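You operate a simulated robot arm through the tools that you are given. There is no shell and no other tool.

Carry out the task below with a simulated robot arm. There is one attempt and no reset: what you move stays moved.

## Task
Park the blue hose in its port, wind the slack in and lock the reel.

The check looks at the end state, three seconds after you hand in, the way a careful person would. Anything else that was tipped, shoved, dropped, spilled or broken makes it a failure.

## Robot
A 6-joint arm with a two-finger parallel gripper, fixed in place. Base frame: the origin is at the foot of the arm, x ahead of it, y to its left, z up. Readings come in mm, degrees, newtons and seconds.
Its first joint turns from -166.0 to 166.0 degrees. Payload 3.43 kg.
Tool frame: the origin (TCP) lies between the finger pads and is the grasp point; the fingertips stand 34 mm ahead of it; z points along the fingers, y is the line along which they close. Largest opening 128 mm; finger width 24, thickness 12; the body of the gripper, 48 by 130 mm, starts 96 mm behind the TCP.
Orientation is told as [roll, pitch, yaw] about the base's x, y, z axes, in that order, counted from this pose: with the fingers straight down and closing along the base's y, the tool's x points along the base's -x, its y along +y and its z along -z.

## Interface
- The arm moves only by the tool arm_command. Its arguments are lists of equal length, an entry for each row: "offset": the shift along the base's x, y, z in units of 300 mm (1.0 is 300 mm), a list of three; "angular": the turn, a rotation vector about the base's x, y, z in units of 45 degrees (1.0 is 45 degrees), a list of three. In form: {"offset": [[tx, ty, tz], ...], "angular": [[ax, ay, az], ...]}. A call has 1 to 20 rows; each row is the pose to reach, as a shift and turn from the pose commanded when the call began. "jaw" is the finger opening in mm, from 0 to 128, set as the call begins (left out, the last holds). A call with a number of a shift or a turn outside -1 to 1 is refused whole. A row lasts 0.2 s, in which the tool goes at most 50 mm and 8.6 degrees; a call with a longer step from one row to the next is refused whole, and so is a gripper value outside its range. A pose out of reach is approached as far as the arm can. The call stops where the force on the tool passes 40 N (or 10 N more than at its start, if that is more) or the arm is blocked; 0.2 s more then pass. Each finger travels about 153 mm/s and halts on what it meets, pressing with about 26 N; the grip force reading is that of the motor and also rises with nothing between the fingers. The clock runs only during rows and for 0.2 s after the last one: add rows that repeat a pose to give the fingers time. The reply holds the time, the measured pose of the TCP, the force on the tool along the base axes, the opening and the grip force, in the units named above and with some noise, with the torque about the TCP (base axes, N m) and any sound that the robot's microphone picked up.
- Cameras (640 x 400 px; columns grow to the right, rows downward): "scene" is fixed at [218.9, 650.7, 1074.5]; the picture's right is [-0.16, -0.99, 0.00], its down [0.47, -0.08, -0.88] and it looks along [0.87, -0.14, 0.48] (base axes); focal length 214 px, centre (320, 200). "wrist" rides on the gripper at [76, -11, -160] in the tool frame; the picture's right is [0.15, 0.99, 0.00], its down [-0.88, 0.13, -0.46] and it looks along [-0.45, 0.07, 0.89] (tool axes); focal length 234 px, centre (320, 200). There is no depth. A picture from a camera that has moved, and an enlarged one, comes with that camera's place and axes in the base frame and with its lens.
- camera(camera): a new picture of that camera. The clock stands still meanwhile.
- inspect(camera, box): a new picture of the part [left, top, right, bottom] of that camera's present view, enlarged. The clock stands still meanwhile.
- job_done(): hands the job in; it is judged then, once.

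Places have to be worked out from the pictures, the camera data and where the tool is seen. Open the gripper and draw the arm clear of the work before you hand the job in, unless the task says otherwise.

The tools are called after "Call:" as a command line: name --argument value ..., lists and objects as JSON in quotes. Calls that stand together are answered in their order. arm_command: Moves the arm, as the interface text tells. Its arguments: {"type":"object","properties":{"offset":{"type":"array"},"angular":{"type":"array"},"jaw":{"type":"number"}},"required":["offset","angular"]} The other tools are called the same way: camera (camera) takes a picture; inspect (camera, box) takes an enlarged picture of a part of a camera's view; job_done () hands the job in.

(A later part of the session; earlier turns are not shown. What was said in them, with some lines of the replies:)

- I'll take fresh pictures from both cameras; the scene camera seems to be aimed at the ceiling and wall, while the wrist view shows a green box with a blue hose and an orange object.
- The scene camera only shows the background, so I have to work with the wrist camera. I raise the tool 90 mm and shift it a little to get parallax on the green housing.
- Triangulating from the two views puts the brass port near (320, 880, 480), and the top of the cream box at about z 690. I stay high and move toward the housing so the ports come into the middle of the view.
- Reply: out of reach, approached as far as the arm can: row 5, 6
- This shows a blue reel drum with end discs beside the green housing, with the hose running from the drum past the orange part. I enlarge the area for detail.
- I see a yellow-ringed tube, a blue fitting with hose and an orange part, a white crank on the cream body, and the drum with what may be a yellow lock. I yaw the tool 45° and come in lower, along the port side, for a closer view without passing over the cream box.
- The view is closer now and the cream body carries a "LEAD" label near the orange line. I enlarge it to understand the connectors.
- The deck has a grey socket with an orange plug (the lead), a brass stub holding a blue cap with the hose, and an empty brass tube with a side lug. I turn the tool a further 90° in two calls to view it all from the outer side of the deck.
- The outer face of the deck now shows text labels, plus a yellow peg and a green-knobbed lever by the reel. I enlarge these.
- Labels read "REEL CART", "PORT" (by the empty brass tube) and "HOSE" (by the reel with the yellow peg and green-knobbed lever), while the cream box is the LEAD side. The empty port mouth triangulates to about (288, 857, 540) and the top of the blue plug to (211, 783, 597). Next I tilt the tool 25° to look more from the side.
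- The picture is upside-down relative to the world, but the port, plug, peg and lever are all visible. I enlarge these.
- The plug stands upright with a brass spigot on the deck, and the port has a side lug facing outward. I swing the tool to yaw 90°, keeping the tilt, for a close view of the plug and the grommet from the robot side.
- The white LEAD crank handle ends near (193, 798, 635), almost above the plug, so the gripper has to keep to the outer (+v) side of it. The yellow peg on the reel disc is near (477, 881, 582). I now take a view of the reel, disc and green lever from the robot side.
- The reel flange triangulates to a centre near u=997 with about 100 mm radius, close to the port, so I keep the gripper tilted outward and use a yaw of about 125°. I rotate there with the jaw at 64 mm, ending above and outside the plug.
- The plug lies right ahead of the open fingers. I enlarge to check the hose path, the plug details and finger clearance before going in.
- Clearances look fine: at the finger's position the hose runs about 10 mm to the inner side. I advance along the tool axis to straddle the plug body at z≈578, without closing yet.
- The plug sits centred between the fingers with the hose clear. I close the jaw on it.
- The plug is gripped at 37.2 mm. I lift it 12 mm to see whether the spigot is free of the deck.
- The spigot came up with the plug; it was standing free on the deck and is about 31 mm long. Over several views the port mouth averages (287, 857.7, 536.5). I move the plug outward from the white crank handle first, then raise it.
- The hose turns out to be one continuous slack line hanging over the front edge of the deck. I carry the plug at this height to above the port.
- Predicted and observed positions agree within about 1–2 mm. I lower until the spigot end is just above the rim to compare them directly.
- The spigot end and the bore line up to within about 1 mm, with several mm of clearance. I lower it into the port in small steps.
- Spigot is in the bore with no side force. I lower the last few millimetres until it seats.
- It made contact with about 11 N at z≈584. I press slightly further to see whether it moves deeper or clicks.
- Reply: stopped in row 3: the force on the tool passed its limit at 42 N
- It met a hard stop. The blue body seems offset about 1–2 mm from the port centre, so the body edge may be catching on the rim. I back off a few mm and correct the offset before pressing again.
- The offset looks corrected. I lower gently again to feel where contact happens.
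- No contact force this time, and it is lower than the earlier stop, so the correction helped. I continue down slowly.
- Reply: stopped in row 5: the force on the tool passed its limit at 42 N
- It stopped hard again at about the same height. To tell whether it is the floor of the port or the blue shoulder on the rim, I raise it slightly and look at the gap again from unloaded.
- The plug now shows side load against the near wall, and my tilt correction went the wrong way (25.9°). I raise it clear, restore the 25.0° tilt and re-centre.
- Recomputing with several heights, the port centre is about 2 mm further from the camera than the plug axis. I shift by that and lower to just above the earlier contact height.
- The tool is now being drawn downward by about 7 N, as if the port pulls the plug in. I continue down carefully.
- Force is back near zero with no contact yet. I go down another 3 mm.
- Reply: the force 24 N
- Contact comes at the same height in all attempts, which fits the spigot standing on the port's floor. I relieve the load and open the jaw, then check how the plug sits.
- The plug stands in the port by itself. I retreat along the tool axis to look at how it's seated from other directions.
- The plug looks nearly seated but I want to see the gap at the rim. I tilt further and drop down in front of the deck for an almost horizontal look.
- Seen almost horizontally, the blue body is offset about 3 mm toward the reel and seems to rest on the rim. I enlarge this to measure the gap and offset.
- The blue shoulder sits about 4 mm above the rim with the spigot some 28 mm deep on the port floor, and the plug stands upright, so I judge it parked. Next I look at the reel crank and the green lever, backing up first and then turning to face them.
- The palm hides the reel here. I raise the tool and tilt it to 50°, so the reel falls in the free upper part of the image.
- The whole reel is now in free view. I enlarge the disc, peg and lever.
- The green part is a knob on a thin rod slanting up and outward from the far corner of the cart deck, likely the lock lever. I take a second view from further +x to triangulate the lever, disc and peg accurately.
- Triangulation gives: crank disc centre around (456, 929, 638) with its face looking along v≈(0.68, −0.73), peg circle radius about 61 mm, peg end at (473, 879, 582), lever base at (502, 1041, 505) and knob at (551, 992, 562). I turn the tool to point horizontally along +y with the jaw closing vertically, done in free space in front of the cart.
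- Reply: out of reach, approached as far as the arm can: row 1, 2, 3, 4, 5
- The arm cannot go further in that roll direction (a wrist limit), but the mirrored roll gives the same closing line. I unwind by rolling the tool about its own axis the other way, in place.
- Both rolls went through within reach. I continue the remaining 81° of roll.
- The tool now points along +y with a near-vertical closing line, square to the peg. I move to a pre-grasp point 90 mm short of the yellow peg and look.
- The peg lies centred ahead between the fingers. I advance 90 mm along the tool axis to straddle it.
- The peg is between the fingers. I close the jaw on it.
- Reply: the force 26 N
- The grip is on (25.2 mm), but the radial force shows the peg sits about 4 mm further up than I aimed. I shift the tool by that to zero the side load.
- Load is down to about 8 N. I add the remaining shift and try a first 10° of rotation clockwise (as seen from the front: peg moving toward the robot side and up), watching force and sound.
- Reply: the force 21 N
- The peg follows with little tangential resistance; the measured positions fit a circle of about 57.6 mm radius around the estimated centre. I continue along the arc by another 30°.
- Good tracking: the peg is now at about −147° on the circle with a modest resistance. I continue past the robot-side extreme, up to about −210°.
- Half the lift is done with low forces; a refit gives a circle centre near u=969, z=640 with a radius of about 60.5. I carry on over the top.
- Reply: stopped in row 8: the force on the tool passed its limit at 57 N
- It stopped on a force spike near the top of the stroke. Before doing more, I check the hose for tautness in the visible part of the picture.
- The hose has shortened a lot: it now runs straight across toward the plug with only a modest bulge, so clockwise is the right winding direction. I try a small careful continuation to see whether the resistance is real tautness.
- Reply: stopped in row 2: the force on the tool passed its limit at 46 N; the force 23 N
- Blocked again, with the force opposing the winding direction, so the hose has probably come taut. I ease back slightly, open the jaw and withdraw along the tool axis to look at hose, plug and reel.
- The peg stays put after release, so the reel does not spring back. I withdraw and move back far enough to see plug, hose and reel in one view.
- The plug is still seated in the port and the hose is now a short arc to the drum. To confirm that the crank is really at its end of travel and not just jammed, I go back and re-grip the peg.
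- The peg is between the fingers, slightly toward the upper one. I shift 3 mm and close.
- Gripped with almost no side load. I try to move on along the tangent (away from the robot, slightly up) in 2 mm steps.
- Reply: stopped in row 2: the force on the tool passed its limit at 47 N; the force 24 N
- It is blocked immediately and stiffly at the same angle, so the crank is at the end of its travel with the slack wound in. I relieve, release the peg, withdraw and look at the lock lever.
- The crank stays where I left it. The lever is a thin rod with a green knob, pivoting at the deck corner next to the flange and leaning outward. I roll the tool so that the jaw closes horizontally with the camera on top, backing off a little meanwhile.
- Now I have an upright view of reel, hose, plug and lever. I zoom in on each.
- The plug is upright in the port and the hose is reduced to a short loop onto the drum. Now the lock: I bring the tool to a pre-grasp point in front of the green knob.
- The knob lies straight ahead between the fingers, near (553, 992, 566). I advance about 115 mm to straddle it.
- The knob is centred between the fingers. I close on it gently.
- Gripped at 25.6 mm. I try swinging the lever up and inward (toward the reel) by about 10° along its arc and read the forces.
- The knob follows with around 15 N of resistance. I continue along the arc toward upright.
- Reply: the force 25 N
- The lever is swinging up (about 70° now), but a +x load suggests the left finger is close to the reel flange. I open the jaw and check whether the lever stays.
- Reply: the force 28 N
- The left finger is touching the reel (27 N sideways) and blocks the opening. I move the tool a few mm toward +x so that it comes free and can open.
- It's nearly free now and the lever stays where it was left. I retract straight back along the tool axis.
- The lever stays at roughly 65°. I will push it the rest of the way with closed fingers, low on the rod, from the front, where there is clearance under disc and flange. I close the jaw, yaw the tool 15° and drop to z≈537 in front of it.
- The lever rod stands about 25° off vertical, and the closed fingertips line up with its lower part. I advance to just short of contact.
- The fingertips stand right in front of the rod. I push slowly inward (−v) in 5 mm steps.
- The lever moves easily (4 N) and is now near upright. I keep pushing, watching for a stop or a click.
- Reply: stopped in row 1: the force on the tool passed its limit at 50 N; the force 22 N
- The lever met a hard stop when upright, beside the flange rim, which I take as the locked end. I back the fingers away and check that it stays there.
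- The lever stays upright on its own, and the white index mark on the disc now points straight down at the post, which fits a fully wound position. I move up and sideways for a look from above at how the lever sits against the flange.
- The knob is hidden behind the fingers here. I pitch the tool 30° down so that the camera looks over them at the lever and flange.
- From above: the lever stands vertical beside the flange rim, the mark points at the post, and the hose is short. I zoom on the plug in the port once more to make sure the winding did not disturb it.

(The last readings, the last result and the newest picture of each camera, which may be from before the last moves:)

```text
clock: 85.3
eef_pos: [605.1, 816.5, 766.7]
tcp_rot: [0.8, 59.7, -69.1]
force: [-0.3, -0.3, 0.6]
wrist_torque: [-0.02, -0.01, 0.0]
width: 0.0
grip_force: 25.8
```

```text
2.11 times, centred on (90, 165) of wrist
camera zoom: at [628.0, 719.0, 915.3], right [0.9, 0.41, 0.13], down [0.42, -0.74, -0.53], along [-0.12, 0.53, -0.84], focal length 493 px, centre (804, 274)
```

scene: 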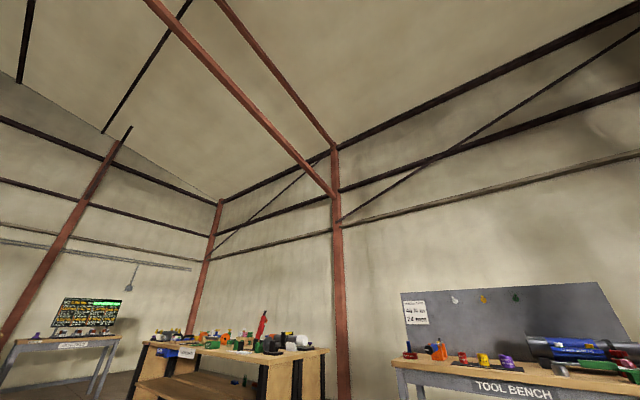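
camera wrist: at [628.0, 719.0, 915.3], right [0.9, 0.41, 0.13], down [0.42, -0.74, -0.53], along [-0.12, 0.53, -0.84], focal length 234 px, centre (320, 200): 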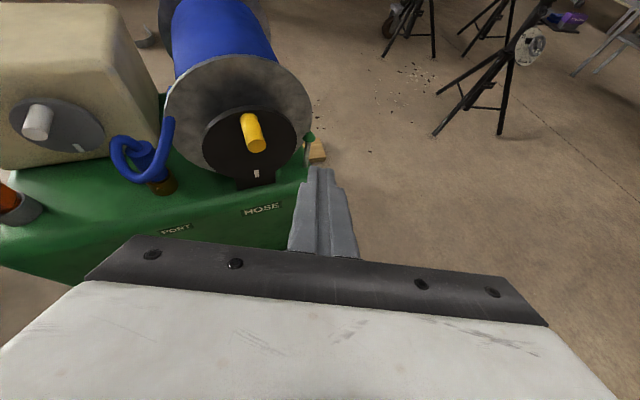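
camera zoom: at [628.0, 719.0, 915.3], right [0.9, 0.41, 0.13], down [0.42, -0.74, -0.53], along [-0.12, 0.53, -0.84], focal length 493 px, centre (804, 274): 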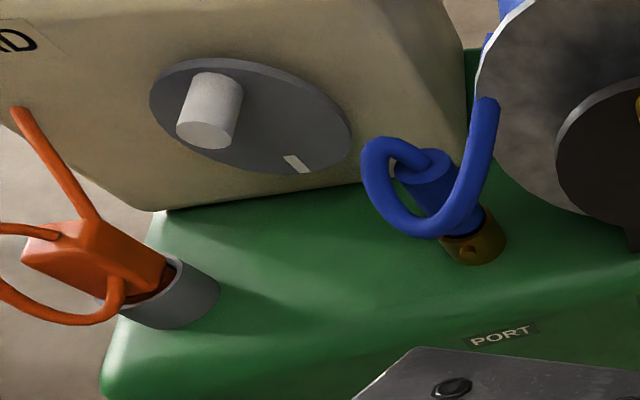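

Plug upright in the port, hose short, crank at its stop, lever upright and the orange lead undisturbed. I open the gripper and draw the arm back, clear of the cart.

Call:
arm_command --offset '[[-0.02, -0.1, 0.08], [-0.05, -0.22, 0.16], [-0.09, -0.34, 0.24], [-0.13, -0.46, 0.32], [-0.17, -0.58, 0.38], [-0.2, -0.65, 0.4], [-0.2, -0.65, 0.4]]' --angular '[[0, 0, 0], [0, 0, 0], [0, 0, 0], [0, 0, 0], [0, 0, 0], [0, 0, 0], [0, 0, 0]]' --jaw 100

Call:
camera --camera "wrist"

Call:
inspect --camera "wrist" --box '[60, 0, 360, 180]'

```text
clock: 86.9
eef_pos: [544.9, 621.8, 887.6]
tcp_rot: [0.8, 59.7, -69.2]
force: [0.3, 0.1, 0.2]
wrist_torque: [-0.03, -0.03, 0.01]
width: 100.0
grip_force: 0.0
```

```text
taken
camera wrist: at [568.5, 524.3, 1034.2], right [0.9, 0.41, 0.13], down [0.42, -0.74, -0.53], along [-0.12, 0.53, -0.84], focal length 234 px, centre (320, 200)
```

wrist: 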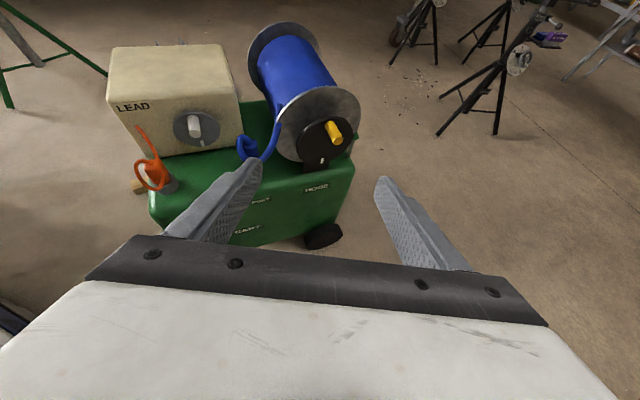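

```text
2.13 times, centred on (210, 90) of wrist
camera zoom: at [568.5, 524.3, 1034.2], right [0.9, 0.41, 0.13], down [0.42, -0.74, -0.53], along [-0.12, 0.53, -0.84], focal length 500 px, centre (555, 435)
```

zoom: 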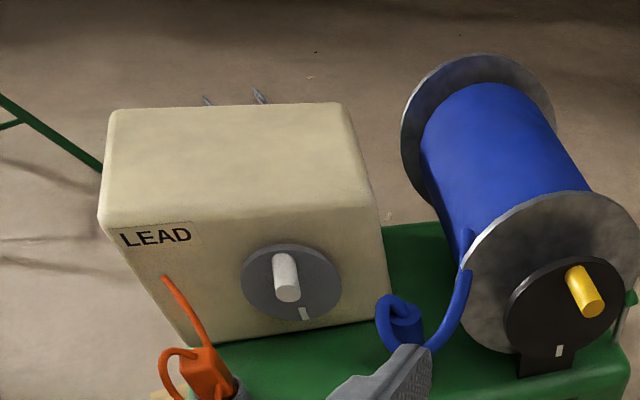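

This overview shows the LEAD side untouched, its index mark also pointing down, which matches the hose disc now. I take a last look at the lever and the plug before handing in.

Call:
inspect --camera "wrist" --box '[270, 70, 380, 200]'

Call:
inspect --camera "wrist" --box '[215, 110, 285, 190]'

```text
3.08 times, centred on (325, 135) of wrist
camera zoom: at [568.5, 524.3, 1034.2], right [0.9, 0.41, 0.13], down [0.42, -0.74, -0.53], along [-0.12, 0.53, -0.84], focal length 720 px, centre (305, 400)
```

zoom: 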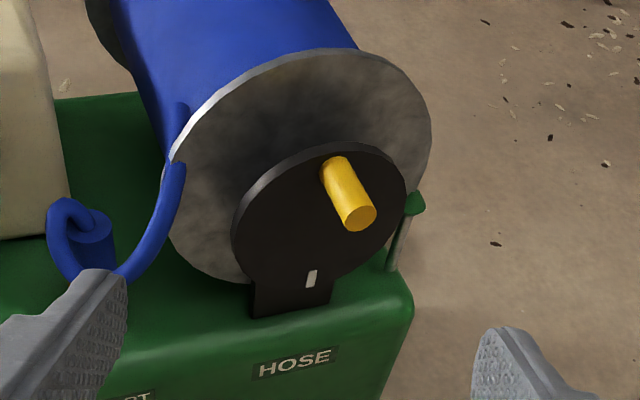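

```text
5.00 times, centred on (250, 150) of wrist
camera zoom: at [568.5, 524.3, 1034.2], right [0.9, 0.41, 0.13], down [0.42, -0.74, -0.53], along [-0.12, 0.53, -0.84], focal length 1171 px, centre (670, 450)
```

zoom: 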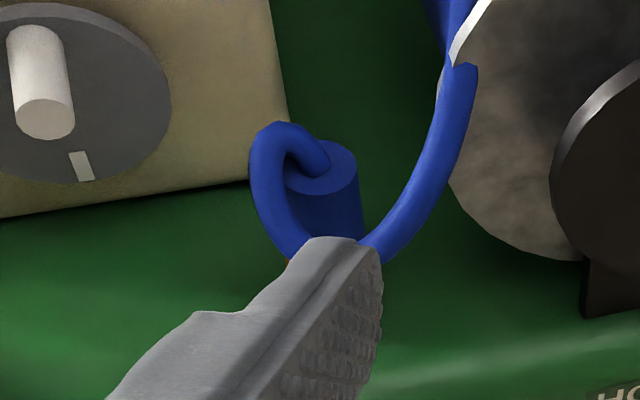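

Everything appears in its end state: the blue plug stands in the port, the slack is wound to the crank's stop, the lock lever is upright, and the gripper is open and well clear of the cart. I hand in the job.

Call:
job_done

```text
The job is handed in.
```

I parked the blue hose in its port, wound the slack in to the crank's stop and set the lock lever upright, then handed the job in. I did not test the lock by trying to turn the crank backwards, and the microphone picked up no click at any step.

- **Hose:** The blue plug stands upright in the port labelled PORT, with its spigot about 28 mm deep. It met a hard stop at the same height on each press. The blue shoulder sits about 4 mm above the rim, and I took that as fully seated.
- **Slack:** I turned the yellow crank peg about 150° until it was blocked, and a second try stopped at the same angle. A short loop of hose, perhaps 240 mm long, still runs from the plug to the drum. The crank will not wind it in further.
- **Lock:** The green lever was leaning outward while the reel turned freely. I raised it partway and pushed it the rest of the way to a hard stop at vertical, where it stays on its own. I took that as the locked position.
- **Contact:** While I was raising the lever, one finger pressed sideways on the reel at about 27 N. Late position estimates for the cart were 5–10 mm off the earlier ones. The cart did not give way when pushed, so I put this down to measurement error, but I can't rule out a small shift.

The orange lead and its crank were not touched. The gripper is open and the arm is clear of the cart.
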